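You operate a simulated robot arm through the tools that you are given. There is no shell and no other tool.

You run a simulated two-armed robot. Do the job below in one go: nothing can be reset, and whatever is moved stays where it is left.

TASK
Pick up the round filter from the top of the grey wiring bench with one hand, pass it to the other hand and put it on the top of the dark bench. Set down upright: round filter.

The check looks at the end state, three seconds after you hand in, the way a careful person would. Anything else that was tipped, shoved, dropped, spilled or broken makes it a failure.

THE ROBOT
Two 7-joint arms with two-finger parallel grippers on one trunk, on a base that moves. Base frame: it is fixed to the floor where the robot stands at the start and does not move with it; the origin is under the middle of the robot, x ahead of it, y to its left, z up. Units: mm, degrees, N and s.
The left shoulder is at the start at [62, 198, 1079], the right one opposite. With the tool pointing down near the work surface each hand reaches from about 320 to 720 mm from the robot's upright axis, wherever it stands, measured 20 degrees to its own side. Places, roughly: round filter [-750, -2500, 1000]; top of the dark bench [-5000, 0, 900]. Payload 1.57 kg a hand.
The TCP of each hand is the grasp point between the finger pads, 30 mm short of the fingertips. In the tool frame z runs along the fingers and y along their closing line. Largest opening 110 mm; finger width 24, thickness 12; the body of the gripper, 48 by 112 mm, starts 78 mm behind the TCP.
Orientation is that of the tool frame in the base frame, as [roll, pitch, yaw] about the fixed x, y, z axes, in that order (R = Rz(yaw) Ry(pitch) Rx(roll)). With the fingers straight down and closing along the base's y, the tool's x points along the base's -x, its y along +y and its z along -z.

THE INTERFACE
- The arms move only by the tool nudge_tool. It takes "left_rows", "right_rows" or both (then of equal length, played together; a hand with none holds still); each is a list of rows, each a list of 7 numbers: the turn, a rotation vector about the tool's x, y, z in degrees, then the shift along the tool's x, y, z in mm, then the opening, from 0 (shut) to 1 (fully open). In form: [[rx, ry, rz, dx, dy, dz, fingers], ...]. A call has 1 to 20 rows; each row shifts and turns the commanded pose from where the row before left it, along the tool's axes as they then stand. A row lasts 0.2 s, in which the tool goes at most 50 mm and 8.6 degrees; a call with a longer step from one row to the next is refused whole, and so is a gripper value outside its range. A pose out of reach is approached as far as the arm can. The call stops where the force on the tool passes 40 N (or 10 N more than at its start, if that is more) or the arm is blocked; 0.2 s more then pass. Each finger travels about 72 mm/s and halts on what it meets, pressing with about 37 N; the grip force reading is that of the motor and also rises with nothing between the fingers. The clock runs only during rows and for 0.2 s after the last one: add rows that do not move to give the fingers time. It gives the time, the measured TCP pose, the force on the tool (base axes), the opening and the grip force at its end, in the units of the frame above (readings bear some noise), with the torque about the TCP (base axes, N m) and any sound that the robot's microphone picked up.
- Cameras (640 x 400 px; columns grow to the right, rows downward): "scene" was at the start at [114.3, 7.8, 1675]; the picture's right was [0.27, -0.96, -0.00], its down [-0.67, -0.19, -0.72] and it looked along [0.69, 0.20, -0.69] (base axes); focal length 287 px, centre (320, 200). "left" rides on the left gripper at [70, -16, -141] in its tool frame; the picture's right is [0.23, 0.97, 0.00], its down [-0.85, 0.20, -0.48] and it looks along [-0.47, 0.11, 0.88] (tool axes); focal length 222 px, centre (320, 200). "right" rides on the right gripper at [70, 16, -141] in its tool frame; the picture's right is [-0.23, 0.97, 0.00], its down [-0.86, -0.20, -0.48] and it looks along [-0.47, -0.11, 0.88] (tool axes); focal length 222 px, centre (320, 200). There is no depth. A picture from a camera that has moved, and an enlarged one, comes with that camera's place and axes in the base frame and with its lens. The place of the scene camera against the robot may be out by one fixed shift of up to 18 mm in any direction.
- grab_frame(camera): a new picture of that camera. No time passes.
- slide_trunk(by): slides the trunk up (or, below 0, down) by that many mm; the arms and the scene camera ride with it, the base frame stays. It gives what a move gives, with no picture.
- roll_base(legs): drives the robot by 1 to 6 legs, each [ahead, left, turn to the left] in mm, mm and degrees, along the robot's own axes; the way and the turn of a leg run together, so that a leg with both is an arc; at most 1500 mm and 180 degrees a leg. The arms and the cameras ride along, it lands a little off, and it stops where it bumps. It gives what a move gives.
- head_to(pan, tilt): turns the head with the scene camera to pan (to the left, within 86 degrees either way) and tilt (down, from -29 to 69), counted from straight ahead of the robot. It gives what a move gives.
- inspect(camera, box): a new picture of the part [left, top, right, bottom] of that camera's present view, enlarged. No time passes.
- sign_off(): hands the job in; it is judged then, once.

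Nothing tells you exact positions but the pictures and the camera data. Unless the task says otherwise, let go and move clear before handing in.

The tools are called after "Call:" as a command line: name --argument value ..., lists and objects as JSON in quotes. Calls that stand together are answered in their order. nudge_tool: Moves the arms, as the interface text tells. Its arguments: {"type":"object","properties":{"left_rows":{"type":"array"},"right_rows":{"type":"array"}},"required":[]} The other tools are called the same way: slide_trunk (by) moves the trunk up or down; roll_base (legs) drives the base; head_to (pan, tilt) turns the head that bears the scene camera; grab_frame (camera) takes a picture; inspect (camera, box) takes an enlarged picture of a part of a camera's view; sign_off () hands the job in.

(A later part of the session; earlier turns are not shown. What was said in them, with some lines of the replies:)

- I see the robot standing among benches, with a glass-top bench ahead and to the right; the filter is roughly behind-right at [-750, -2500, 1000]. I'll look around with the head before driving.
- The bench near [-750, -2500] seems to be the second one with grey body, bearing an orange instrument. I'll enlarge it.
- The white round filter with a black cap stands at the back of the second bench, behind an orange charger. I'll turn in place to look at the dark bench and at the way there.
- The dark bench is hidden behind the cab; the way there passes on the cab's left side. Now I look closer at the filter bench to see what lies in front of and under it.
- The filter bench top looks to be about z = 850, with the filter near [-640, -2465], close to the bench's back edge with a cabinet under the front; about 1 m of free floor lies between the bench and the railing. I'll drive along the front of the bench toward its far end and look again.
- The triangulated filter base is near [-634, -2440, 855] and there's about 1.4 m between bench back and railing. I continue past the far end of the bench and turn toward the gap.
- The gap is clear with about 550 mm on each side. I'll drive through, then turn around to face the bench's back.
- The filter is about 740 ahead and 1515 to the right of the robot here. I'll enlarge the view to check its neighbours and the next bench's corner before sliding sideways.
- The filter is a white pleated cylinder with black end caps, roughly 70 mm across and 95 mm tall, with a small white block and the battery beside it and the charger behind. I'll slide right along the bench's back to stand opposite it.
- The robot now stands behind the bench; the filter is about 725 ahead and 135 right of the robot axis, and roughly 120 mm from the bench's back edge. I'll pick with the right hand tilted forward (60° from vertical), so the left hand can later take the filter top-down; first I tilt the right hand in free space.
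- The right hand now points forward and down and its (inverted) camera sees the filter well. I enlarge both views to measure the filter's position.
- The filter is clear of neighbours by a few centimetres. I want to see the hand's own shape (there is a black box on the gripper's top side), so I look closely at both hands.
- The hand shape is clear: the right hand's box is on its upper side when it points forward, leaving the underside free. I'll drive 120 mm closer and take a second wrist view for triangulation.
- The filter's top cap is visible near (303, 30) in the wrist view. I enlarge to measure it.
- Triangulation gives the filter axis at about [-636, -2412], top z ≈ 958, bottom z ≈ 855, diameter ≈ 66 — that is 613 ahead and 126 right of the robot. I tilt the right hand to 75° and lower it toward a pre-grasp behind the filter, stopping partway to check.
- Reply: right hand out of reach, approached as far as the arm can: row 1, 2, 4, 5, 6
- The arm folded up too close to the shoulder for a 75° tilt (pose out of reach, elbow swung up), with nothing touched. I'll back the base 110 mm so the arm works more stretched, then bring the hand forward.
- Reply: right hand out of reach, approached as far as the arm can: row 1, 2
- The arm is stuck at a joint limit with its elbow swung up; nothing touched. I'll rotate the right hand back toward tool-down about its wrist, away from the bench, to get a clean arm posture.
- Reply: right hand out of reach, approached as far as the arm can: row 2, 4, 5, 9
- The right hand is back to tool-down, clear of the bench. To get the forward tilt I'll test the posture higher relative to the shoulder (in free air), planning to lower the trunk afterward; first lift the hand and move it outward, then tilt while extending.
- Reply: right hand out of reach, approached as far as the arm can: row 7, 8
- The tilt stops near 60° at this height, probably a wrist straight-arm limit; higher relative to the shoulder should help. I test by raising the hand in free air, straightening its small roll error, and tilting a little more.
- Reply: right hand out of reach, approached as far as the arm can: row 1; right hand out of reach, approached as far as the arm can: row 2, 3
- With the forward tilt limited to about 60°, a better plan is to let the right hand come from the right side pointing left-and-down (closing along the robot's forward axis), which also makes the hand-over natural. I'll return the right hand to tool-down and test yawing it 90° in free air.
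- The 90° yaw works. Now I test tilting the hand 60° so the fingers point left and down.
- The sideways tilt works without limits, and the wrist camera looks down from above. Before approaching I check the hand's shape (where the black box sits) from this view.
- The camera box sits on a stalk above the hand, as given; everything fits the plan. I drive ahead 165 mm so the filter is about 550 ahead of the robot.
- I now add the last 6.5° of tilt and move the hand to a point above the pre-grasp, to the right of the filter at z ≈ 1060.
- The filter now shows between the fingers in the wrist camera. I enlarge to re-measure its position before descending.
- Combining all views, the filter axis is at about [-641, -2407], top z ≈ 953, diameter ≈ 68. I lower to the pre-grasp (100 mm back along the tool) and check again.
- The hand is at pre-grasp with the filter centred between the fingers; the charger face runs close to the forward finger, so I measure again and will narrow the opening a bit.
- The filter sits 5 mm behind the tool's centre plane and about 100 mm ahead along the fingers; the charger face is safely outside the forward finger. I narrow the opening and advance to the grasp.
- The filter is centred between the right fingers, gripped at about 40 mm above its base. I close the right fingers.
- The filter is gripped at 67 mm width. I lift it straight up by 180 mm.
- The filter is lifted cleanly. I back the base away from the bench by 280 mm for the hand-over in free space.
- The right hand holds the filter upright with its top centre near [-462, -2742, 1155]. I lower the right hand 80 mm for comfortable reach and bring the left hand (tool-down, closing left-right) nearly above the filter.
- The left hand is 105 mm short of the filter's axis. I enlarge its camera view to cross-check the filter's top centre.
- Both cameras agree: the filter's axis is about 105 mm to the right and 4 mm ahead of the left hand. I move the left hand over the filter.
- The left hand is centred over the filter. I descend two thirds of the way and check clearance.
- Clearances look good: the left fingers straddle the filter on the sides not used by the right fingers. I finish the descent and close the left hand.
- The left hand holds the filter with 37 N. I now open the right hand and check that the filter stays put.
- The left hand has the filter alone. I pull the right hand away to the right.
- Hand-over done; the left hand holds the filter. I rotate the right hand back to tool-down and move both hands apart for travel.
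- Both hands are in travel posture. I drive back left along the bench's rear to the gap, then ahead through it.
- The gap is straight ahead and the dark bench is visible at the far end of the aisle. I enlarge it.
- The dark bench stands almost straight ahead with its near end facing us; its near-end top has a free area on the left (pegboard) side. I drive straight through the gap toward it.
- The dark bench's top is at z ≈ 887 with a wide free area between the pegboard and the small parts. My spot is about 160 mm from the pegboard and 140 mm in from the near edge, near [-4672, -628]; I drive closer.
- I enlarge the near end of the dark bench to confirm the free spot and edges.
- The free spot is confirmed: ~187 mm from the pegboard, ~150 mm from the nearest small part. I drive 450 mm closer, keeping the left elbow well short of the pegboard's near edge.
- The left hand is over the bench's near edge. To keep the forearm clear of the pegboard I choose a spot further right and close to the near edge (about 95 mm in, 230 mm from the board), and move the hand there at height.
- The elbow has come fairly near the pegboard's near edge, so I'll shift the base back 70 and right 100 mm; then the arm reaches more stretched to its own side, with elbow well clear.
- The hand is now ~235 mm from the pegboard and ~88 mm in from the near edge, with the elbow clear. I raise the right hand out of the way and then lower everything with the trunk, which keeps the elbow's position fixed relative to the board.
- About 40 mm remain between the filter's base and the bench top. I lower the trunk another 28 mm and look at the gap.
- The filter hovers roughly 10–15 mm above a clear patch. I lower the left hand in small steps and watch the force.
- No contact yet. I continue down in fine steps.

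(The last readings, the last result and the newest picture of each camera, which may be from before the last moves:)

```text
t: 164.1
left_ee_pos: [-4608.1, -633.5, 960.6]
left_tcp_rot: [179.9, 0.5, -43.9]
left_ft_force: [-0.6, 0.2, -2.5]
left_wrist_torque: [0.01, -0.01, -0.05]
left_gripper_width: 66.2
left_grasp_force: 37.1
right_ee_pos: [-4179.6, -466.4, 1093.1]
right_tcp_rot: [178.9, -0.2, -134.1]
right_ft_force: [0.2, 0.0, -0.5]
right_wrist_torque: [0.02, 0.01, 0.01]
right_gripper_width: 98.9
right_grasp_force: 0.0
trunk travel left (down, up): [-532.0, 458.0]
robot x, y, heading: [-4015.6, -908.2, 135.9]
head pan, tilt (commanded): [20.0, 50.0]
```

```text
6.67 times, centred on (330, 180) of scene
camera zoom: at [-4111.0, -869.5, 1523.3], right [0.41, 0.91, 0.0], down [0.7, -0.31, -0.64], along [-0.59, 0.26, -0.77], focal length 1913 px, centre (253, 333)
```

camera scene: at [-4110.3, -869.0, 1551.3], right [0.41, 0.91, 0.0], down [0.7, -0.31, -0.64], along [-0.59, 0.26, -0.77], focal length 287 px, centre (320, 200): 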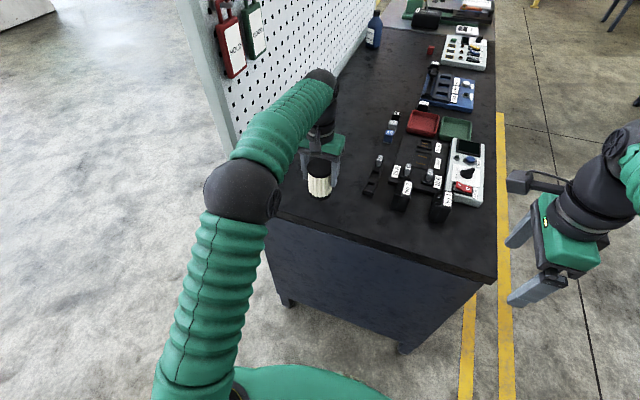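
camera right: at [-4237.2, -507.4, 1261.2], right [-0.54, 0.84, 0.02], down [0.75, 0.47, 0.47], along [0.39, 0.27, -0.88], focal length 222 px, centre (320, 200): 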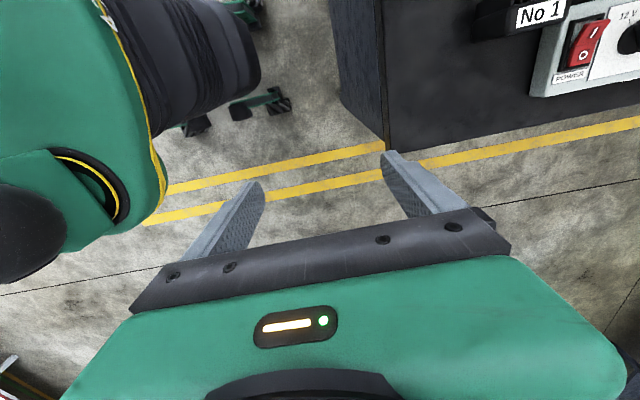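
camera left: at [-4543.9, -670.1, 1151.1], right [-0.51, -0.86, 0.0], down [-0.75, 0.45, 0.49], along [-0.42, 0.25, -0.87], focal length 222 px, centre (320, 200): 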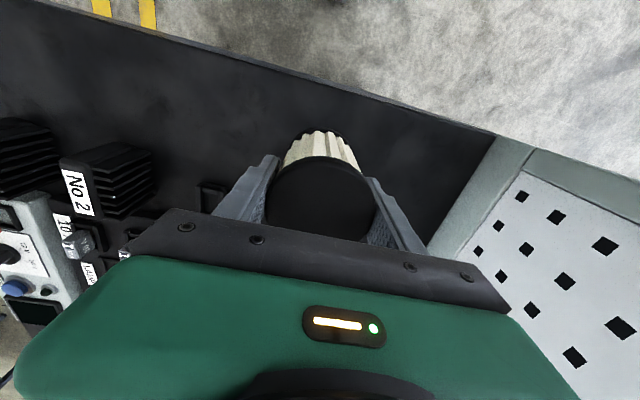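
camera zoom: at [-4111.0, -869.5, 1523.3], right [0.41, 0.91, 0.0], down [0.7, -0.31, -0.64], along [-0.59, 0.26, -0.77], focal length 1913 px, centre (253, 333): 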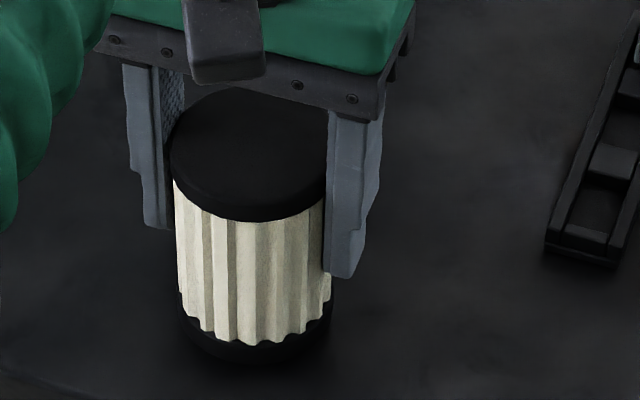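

Still no contact force; I keep lowering in small steps.

Call:
nudge_tool --left_rows '[[0, 0, 0, 0, 0, 1.5, 0], [0, 0, 0, 0, 0, 0, 0]]'

Call:
nudge_tool --left_rows '[[0, 0, 0, 0, 0, 1.5, 0], [0, 0, 0, 0, 0, 0, 0]]'

Call:
nudge_tool --left_rows '[[0, 0, 0, 0, 0, 1.5, 0], [0, 0, 0, 0, 0, 0, 0]]'

```text
t: 164.7
left_ee_pos: [-4606.2, -634.7, 960.1]
left_tcp_rot: [179.9, 0.6, -44.0]
left_ft_force: [0.3, -0.8, -1.7]
left_wrist_torque: [-0.02, 0.01, 0.01]
left_gripper_width: 66.5
left_grasp_force: 36.5
right_ee_pos: [-4180.5, -466.7, 1092.8]
right_tcp_rot: [178.9, -0.3, -134.1]
right_ft_force: [-0.1, 0.1, 0.1]
right_wrist_torque: [0.01, 0.0, 0.02]
right_gripper_width: 98.9
right_grasp_force: 0.1
trunk travel left (down, up): [-532.0, 458.0]
robot x, y, heading: [-4020.9, -907.4, 135.8]
head pan, tilt (commanded): [20.0, 50.0]
```

```text
t: 165.3
left_ee_pos: [-4606.7, -634.5, 959.5]
left_tcp_rot: [179.9, 0.6, -44.0]
left_ft_force: [-0.5, 0.2, -1.2]
left_wrist_torque: [0.01, -0.02, 0.01]
left_gripper_width: 66.2
left_grasp_force: 36.7
right_ee_pos: [-4179.9, -467.4, 1093.0]
right_tcp_rot: [178.9, -0.2, -134.1]
right_ft_force: [0.5, -0.4, 0.2]
right_wrist_torque: [0.01, 0.02, -0.06]
right_gripper_width: 99.1
right_grasp_force: 0.1
trunk travel left (down, up): [-532.0, 458.0]
robot x, y, heading: [-4015.8, -908.1, 136.1]
head pan, tilt (commanded): [20.0, 50.0]
```

```text
t: 165.9
left_ee_pos: [-4606.5, -634.3, 957.3]
left_tcp_rot: [180.0, 0.5, -44.0]
left_ft_force: [0.9, 0.3, -2.0]
left_wrist_torque: [0.01, 0.02, 0.02]
left_gripper_width: 66.7
left_grasp_force: 36.9
right_ee_pos: [-4179.3, -467.1, 1093.2]
right_tcp_rot: [178.9, -0.2, -134.1]
right_ft_force: [0.9, -0.5, -0.7]
right_wrist_torque: [0.01, 0.01, -0.01]
right_gripper_width: 98.7
right_grasp_force: 0.1
trunk travel left (down, up): [-532.0, 458.0]
robot x, y, heading: [-4019.3, -910.9, 135.9]
head pan, tilt (commanded): [20.0, 50.0]
```

No contact yet at TCP z ≈ 957. Continuing.

Call:
nudge_tool --left_rows '[[0, 0, 0, 0, 0, 1.5, 0], [0, 0, 0, 0, 0, 0, 0]]'

Call:
nudge_tool --left_rows '[[0, 0, 0, 0, 0, 1.5, 0], [0, 0, 0, 0, 0, 0, 0]]'

Call:
nudge_tool --left_rows '[[0, 0, 0, 0, 0, 1.5, 0], [0, 0, 0, 0, 0, 0, 0]]'

Call:
inspect --camera "scene" --box '[290, 150, 370, 210]'

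```text
t: 166.5
left_ee_pos: [-4607.6, -634.5, 955.4]
left_tcp_rot: [179.8, 0.7, -44.0]
left_ft_force: [0.8, -0.2, -1.7]
left_wrist_torque: [0.02, 0.03, -0.03]
left_gripper_width: 66.5
left_grasp_force: 36.9
right_ee_pos: [-4181.3, -467.4, 1094.2]
right_tcp_rot: [178.9, -0.1, -134.1]
right_ft_force: [-0.7, -0.3, 0.2]
right_wrist_torque: [0.02, 0.04, 0.0]
right_gripper_width: 98.9
right_grasp_force: 0.0
trunk travel left (down, up): [-532.0, 458.0]
robot x, y, heading: [-4017.3, -908.7, 135.7]
head pan, tilt (commanded): [20.0, 50.0]
```

```text
t: 167.1
left_ee_pos: [-4607.4, -634.8, 953.5]
left_tcp_rot: [179.8, 0.6, -44.0]
left_ft_force: [0.1, -0.1, -1.6]
left_wrist_torque: [-0.03, 0.02, -0.01]
left_gripper_width: 66.2
left_grasp_force: 37.1
right_ee_pos: [-4180.7, -466.8, 1093.8]
right_tcp_rot: [178.8, -0.2, -134.1]
right_ft_force: [0.0, 0.1, 0.6]
right_wrist_torque: [0.01, -0.02, -0.03]
right_gripper_width: 98.9
right_grasp_force: 0.2
trunk travel left (down, up): [-532.0, 458.0]
robot x, y, heading: [-4018.4, -908.7, 135.8]
head pan, tilt (commanded): [20.0, 50.0]
```

```text
t: 167.7
left_ee_pos: [-4606.7, -633.6, 953.6]
left_tcp_rot: [180.0, 0.6, -44.0]
left_ft_force: [-0.7, -0.2, -1.5]
left_wrist_torque: [0.02, -0.03, 0.02]
left_gripper_width: 66.3
left_grasp_force: 37.2
right_ee_pos: [-4179.5, -467.4, 1093.0]
right_tcp_rot: [178.9, -0.1, -134.1]
right_ft_force: [0.4, 0.1, 0.1]
right_wrist_torque: [0.0, -0.01, -0.02]
right_gripper_width: 99.1
right_grasp_force: 0.1
trunk travel left (down, up): [-532.0, 458.0]
robot x, y, heading: [-4018.8, -910.4, 136.0]
head pan, tilt (commanded): [20.0, 50.0]
```

```text
6.67 times, centred on (330, 180) of scene
camera zoom: at [-4111.0, -869.5, 1523.3], right [0.41, 0.91, 0.0], down [0.7, -0.31, -0.64], along [-0.59, 0.26, -0.77], focal length 1913 px, centre (253, 333)
```

zoom: 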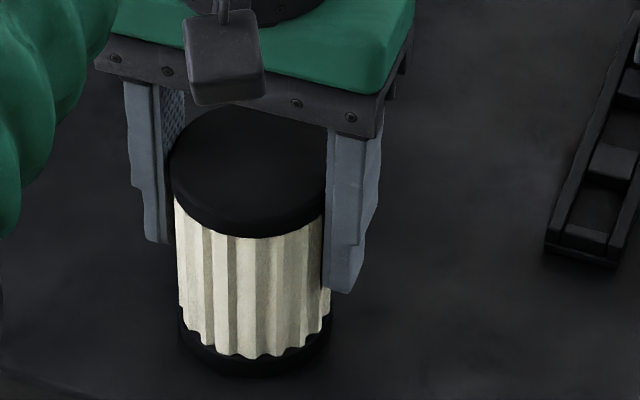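

Grip is unchanged and there's still no contact. I go on in 1.5 mm steps.

Call:
nudge_tool --left_rows '[[0, 0, 0, 0, 0, 1.5, 0], [0, 0, 0, 0, 0, 0, 0]]'

Call:
nudge_tool --left_rows '[[0, 0, 0, 0, 0, 1.5, 0], [0, 0, 0, 0, 0, 0, 0]]'

Call:
nudge_tool --left_rows '[[0, 0, 0, 0, 0, 1.5, 0], [0, 0, 0, 0, 0, 0, 0]]'

```text
t: 168.3
left_ee_pos: [-4607.4, -633.8, 951.7]
left_tcp_rot: [179.7, 0.8, -44.0]
left_ft_force: [-1.3, 0.9, 4.7]
left_wrist_torque: [-0.09, -0.13, 0.0]
left_gripper_width: 66.3
left_grasp_force: 37.2
right_ee_pos: [-4179.9, -467.4, 1093.3]
right_tcp_rot: [178.9, -0.2, -134.1]
right_ft_force: [0.1, -0.8, 0.3]
right_wrist_torque: [-0.03, 0.01, 0.02]
right_gripper_width: 99.1
right_grasp_force: 0.0
trunk travel left (down, up): [-532.0, 458.0]
robot x, y, heading: [-4022.1, -909.7, 136.3]
head pan, tilt (commanded): [20.0, 50.0]
```

```text
t: 168.9
left_ee_pos: [-4607.7, -633.7, 952.3]
left_tcp_rot: [179.7, 0.9, -44.0]
left_ft_force: [-5.7, 2.3, 20.4]
left_wrist_torque: [-0.23, -0.18, -0.05]
left_gripper_width: 66.2
left_grasp_force: 36.9
right_ee_pos: [-4178.0, -467.6, 1093.2]
right_tcp_rot: [178.8, -0.3, -134.1]
right_ft_force: [0.0, 0.1, -0.2]
right_wrist_torque: [-0.01, -0.02, 0.0]
right_gripper_width: 99.1
right_grasp_force: 0.1
trunk travel left (down, up): [-532.0, 458.0]
robot x, y, heading: [-4020.4, -904.9, 135.9]
head pan, tilt (commanded): [20.0, 50.0]
```

```text
t: 169.5
left_ee_pos: [-4607.5, -635.2, 950.3]
left_tcp_rot: [179.8, 0.9, -43.9]
left_ft_force: [-9.7, 2.2, 26.3]
left_wrist_torque: [-0.14, -0.22, -0.02]
left_gripper_width: 66.2
left_grasp_force: 36.9
right_ee_pos: [-4177.8, -467.8, 1093.7]
right_tcp_rot: [178.7, -0.3, -134.2]
right_ft_force: [0.5, 1.5, 0.2]
right_wrist_torque: [0.01, -0.01, 0.0]
right_gripper_width: 99.0
right_grasp_force: 0.0
trunk travel left (down, up): [-532.0, 458.0]
robot x, y, heading: [-4020.2, -909.2, 136.1]
head pan, tilt (commanded): [20.0, 50.0]
```

Contact: about 26 N upward now. I back up ~2 mm to take off most of the push before releasing.

Call:
nudge_tool --left_rows '[[0, 0, 0, 0, 0, -1.2, 0], [0, 0, 0, 0, 0, -1, 0], [0, 0, 0, 0, 0, 0, 0]]'

```text
t: 170.3
left_ee_pos: [-4606.1, -633.4, 949.5]
left_tcp_rot: [179.9, 0.6, -44.0]
left_ft_force: [-6.3, 0.3, 13.5]
left_wrist_torque: [-0.03, 0.01, 0.0]
left_gripper_width: 66.4
left_grasp_force: 37.2
right_ee_pos: [-4179.9, -467.1, 1092.9]
right_tcp_rot: [179.0, -0.2, -134.1]
right_ft_force: [-0.1, -1.2, 1.1]
right_wrist_torque: [-0.02, -0.06, 0.02]
right_gripper_width: 99.1
right_grasp_force: 0.0
trunk travel left (down, up): [-532.0, 458.0]
robot x, y, heading: [-4018.0, -905.8, 136.1]
head pan, tilt (commanded): [20.0, 50.0]
```

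Call:
nudge_tool --left_rows '[[0, 0, 0, 0, 0, -1, 0], [0, 0, 0, 0, 0, 0, 0]]'

Call:
inspect --camera "scene" --box '[290, 150, 370, 210]'

```text
t: 170.9
left_ee_pos: [-4607.4, -634.5, 949.8]
left_tcp_rot: [179.9, 0.3, -44.1]
left_ft_force: [-0.5, -0.4, -1.8]
left_wrist_torque: [0.01, 0.02, 0.0]
left_gripper_width: 66.3
left_grasp_force: 37.2
right_ee_pos: [-4179.8, -467.8, 1093.1]
right_tcp_rot: [178.9, -0.2, -134.1]
right_ft_force: [-0.1, -0.2, -0.8]
right_wrist_torque: [0.03, 0.01, 0.01]
right_gripper_width: 99.0
right_grasp_force: 0.0
trunk travel left (down, up): [-532.0, 458.0]
robot x, y, heading: [-4019.6, -906.4, 135.9]
head pan, tilt (commanded): [20.0, 50.0]
```

```text
6.67 times, centred on (330, 180) of scene
camera zoom: at [-4110.7, -870.2, 1523.1], right [0.41, 0.91, 0.0], down [0.7, -0.31, -0.64], along [-0.59, 0.26, -0.77], focal length 1913 px, centre (253, 333)
```

zoom: 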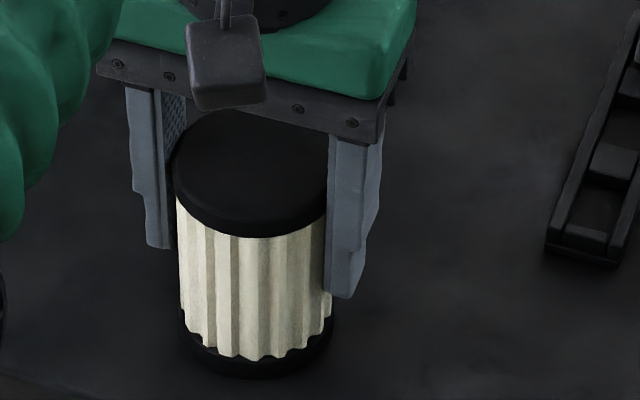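

The filter is within a millimetre of resting. I lower 0.6 mm and open the fingers gently.

Call:
nudge_tool --left_rows '[[0, 0, 0, 0, 0, 0.6, 0], [0, 0, 0, 0, 0, 0, 0]]'

Call:
nudge_tool --left_rows '[[0, 0, 0, 0, 0, 0, 0.62], [0, 0, 0, 0, 0, 0, 0.66], [0, 0, 0, 0, 0, 0, 0.7], [0, 0, 0, 0, 0, 0, 0.76], [0, 0, 0, 0, 0, 0, 0.84], [0, 0, 0, 0, 0, 0, 0.9], [0, 0, 0, 0, 0, 0, 0.9]]'

Call:
inspect --camera "scene" --box '[290, 150, 370, 210]'

Call:
grab_frame --camera "left"

```text
t: 171.5
left_ee_pos: [-4608.2, -633.6, 950.5]
left_tcp_rot: [179.8, 0.7, -44.1]
left_ft_force: [-1.0, 0.0, -2.0]
left_wrist_torque: [-0.02, 0.02, 0.02]
left_gripper_width: 66.1
left_grasp_force: 37.1
right_ee_pos: [-4180.8, -467.3, 1094.6]
right_tcp_rot: [178.9, -0.2, -134.1]
right_ft_force: [-0.6, 0.6, 0.4]
right_wrist_torque: [-0.02, -0.01, 0.02]
right_gripper_width: 98.8
right_grasp_force: 0.1
trunk travel left (down, up): [-532.0, 458.0]
robot x, y, heading: [-4019.7, -912.6, 135.6]
head pan, tilt (commanded): [20.0, 50.0]
```

```text
t: 173.1
left_ee_pos: [-4607.8, -634.4, 949.9]
left_tcp_rot: [179.8, 0.5, -44.0]
left_ft_force: [-1.0, 2.1, 0.0]
left_wrist_torque: [0.01, -0.02, 0.02]
left_gripper_width: 98.9
left_grasp_force: 0.0
right_ee_pos: [-4180.3, -467.0, 1092.9]
right_tcp_rot: [178.9, -0.3, -134.2]
right_ft_force: [0.1, 0.3, 0.2]
right_wrist_torque: [-0.02, 0.02, 0.01]
right_gripper_width: 99.0
right_grasp_force: 0.1
trunk travel left (down, up): [-532.0, 458.0]
robot x, y, heading: [-4015.5, -909.9, 136.1]
head pan, tilt (commanded): [20.0, 50.0]
```

```text
6.67 times, centred on (330, 180) of scene
camera zoom: at [-4110.7, -869.7, 1523.3], right [0.41, 0.91, 0.0], down [0.7, -0.31, -0.64], along [-0.59, 0.26, -0.77], focal length 1913 px, centre (253, 333)
```

zoom: 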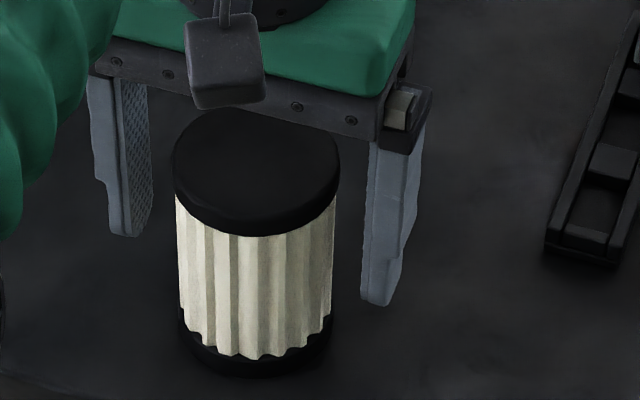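

```text
taken
camera left: at [-4544.7, -670.3, 1093.3], right [-0.51, -0.86, 0.0], down [-0.75, 0.45, 0.49], along [-0.42, 0.25, -0.87], focal length 222 px, centre (320, 200)
```

left: 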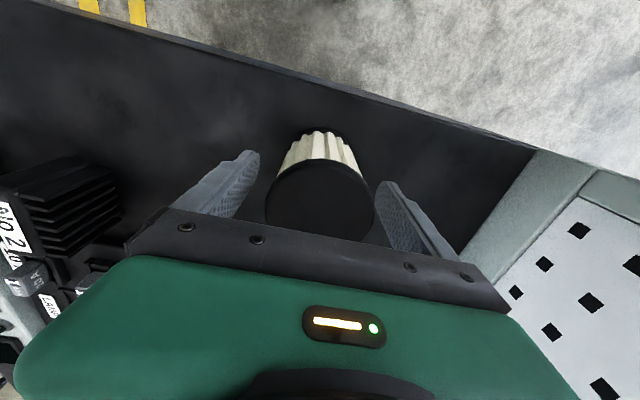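

The filter stands upright, released. I lift the left hand straight up off it.

Call:
nudge_tool --left_rows '[[0, 0, 0, 0, 0, -8, 0.9], [0, 0, 0, 0, 0, -20, 0.9], [0, 0, 0, 0, 0, -25, 0.9], [0, 0, 0, 0, 0, -25, 0.9], [0, 0, 0, 0, 0, 0, 0.9]]'

Call:
inspect --camera "scene" --box '[250, 100, 410, 220]'

Call:
grab_frame --camera "scene"

```text
t: 174.3
left_ee_pos: [-4607.4, -633.7, 1029.0]
left_tcp_rot: [179.8, 0.6, -44.0]
left_ft_force: [0.0, 0.3, -0.2]
left_wrist_torque: [-0.05, 0.04, 0.0]
left_gripper_width: 99.2
left_grasp_force: 0.1
right_ee_pos: [-4180.7, -467.6, 1093.1]
right_tcp_rot: [178.9, -0.3, -134.2]
right_ft_force: [-1.9, 0.3, -0.3]
right_wrist_torque: [-0.02, 0.02, -0.02]
right_gripper_width: 98.9
right_grasp_force: 0.1
trunk travel left (down, up): [-532.0, 458.0]
robot x, y, heading: [-4020.3, -910.5, 135.9]
head pan, tilt (commanded): [20.0, 50.0]
```

```text
3.33 times, centred on (330, 160) of scene
camera zoom: at [-4110.8, -869.6, 1523.3], right [0.41, 0.91, 0.0], down [0.7, -0.31, -0.64], along [-0.59, 0.26, -0.77], focal length 956 px, centre (287, 333)
```

zoom: 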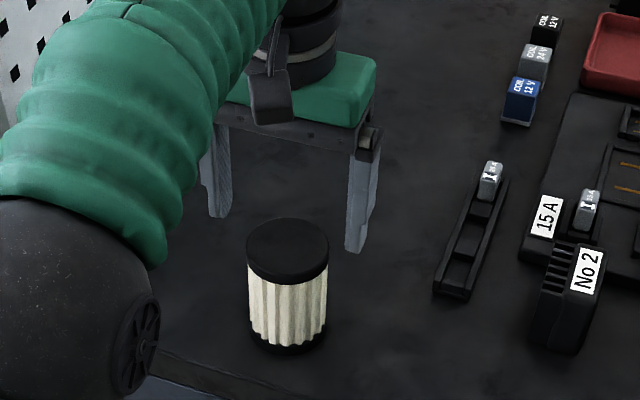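

```text
taken
camera scene: at [-4110.8, -869.6, 1523.3], right [0.41, 0.91, 0.0], down [0.7, -0.31, -0.64], along [-0.59, 0.26, -0.77], focal length 287 px, centre (320, 200)
```

scene: 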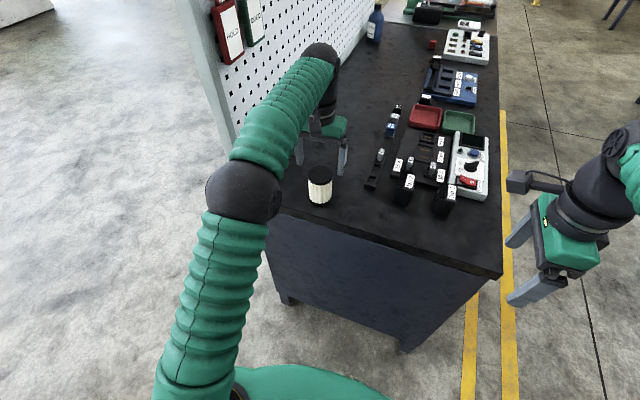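

The filter stands upright on the dark bench. I raise the trunk and back the base away, then check once more.

Call:
slide_trunk --by 130

Call:
roll_base --legs '[[-400, 0, 0]]'

Call:
head_to --pan 10 --tilt 40

Call:
grab_frame --camera "scene"

Call:
inspect --camera "scene" --box '[230, 60, 450, 240]'

```text
t: 175.9
left_ee_pos: [-4607.1, -632.9, 1158.4]
left_tcp_rot: [179.8, 0.6, -44.0]
left_ft_force: [0.0, -0.5, -0.1]
left_wrist_torque: [-0.02, 0.0, -0.02]
left_gripper_width: 98.9
left_grasp_force: 0.0
right_ee_pos: [-4180.8, -468.1, 1223.1]
right_tcp_rot: [178.9, -0.2, -134.1]
right_ft_force: [-0.2, 0.1, -0.2]
right_wrist_torque: [0.02, 0.02, 0.0]
right_gripper_width: 99.2
right_grasp_force: 0.2
trunk travel left (down, up): [-662.0, 328.0]
robot x, y, heading: [-4018.6, -908.1, 136.0]
head pan, tilt (commanded): [20.0, 50.0]
```

```text
t: 178.4
left_ee_pos: [-4319.0, -911.7, 1159.2]
left_tcp_rot: [179.8, 0.4, -44.0]
left_ft_force: [-1.3, 0.4, 0.7]
left_wrist_torque: [-0.03, -0.01, 0.0]
left_gripper_width: 99.1
left_grasp_force: 0.0
right_ee_pos: [-3893.7, -743.8, 1221.7]
right_tcp_rot: [179.0, -0.2, -134.1]
right_ft_force: [0.1, 0.6, 1.0]
right_wrist_torque: [0.01, 0.01, 0.01]
right_gripper_width: 99.0
right_grasp_force: 0.1
trunk travel left (down, up): [-662.0, 328.0]
robot x, y, heading: [-3730.6, -1189.0, 135.9]
head pan, tilt (commanded): [20.0, 50.0]
```

```text
t: 179.1
left_ee_pos: [-4318.2, -912.8, 1160.8]
left_tcp_rot: [179.8, 0.7, -44.1]
left_ft_force: [0.1, 0.3, 1.0]
left_wrist_torque: [0.02, 0.04, -0.03]
left_gripper_width: 99.0
left_grasp_force: 0.0
right_ee_pos: [-3890.7, -746.1, 1224.0]
right_tcp_rot: [178.9, -0.2, -134.1]
right_ft_force: [0.1, 0.3, 0.8]
right_wrist_torque: [-0.02, -0.01, -0.02]
right_gripper_width: 99.1
right_grasp_force: 0.0
trunk travel left (down, up): [-662.0, 328.0]
robot x, y, heading: [-3729.0, -1188.2, 136.0]
head pan, tilt (commanded): [10.0, 40.0]
```

```text
taken
camera scene: at [-3822.8, -1132.1, 1667.4], right [0.56, 0.83, 0.0], down [0.53, -0.36, -0.76], along [-0.63, 0.43, -0.64], focal length 287 px, centre (320, 200)
```

scene: 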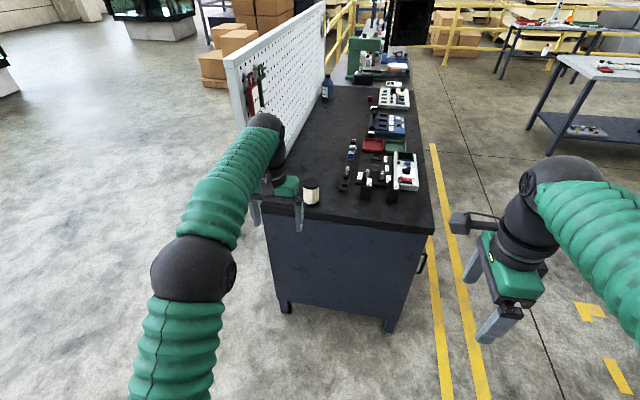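

```text
2.22 times, centred on (340, 150) of scene
camera zoom: at [-3822.8, -1132.1, 1667.4], right [0.56, 0.83, 0.0], down [0.53, -0.36, -0.76], along [-0.63, 0.43, -0.64], focal length 638 px, centre (276, 311)
```

zoom: 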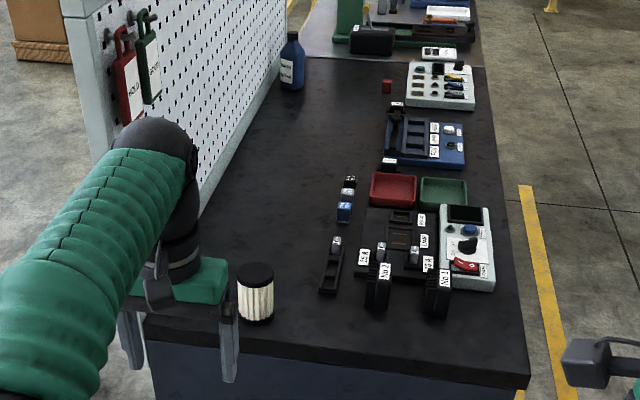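

The filter stands upright on the dark bench's top, the other parts are untouched, and both hands are empty and clear. I hand in the job.

Call:
sign_off

```text
The job is handed in.
```

The round filter now stands upright on top of the dark bench, about 90 mm in from its near end and about 235 mm from the pegboard.

I picked it off the wiring bench with the right hand and passed it to the left hand in the open space behind that bench. I then set it down with the left hand.

In the last picture the filter was standing on its own. The other items on the dark bench looked unmoved, and none of the force readings suggested the robot bumped anything along the way. Both hands were open and clear of the benches when I handed in.
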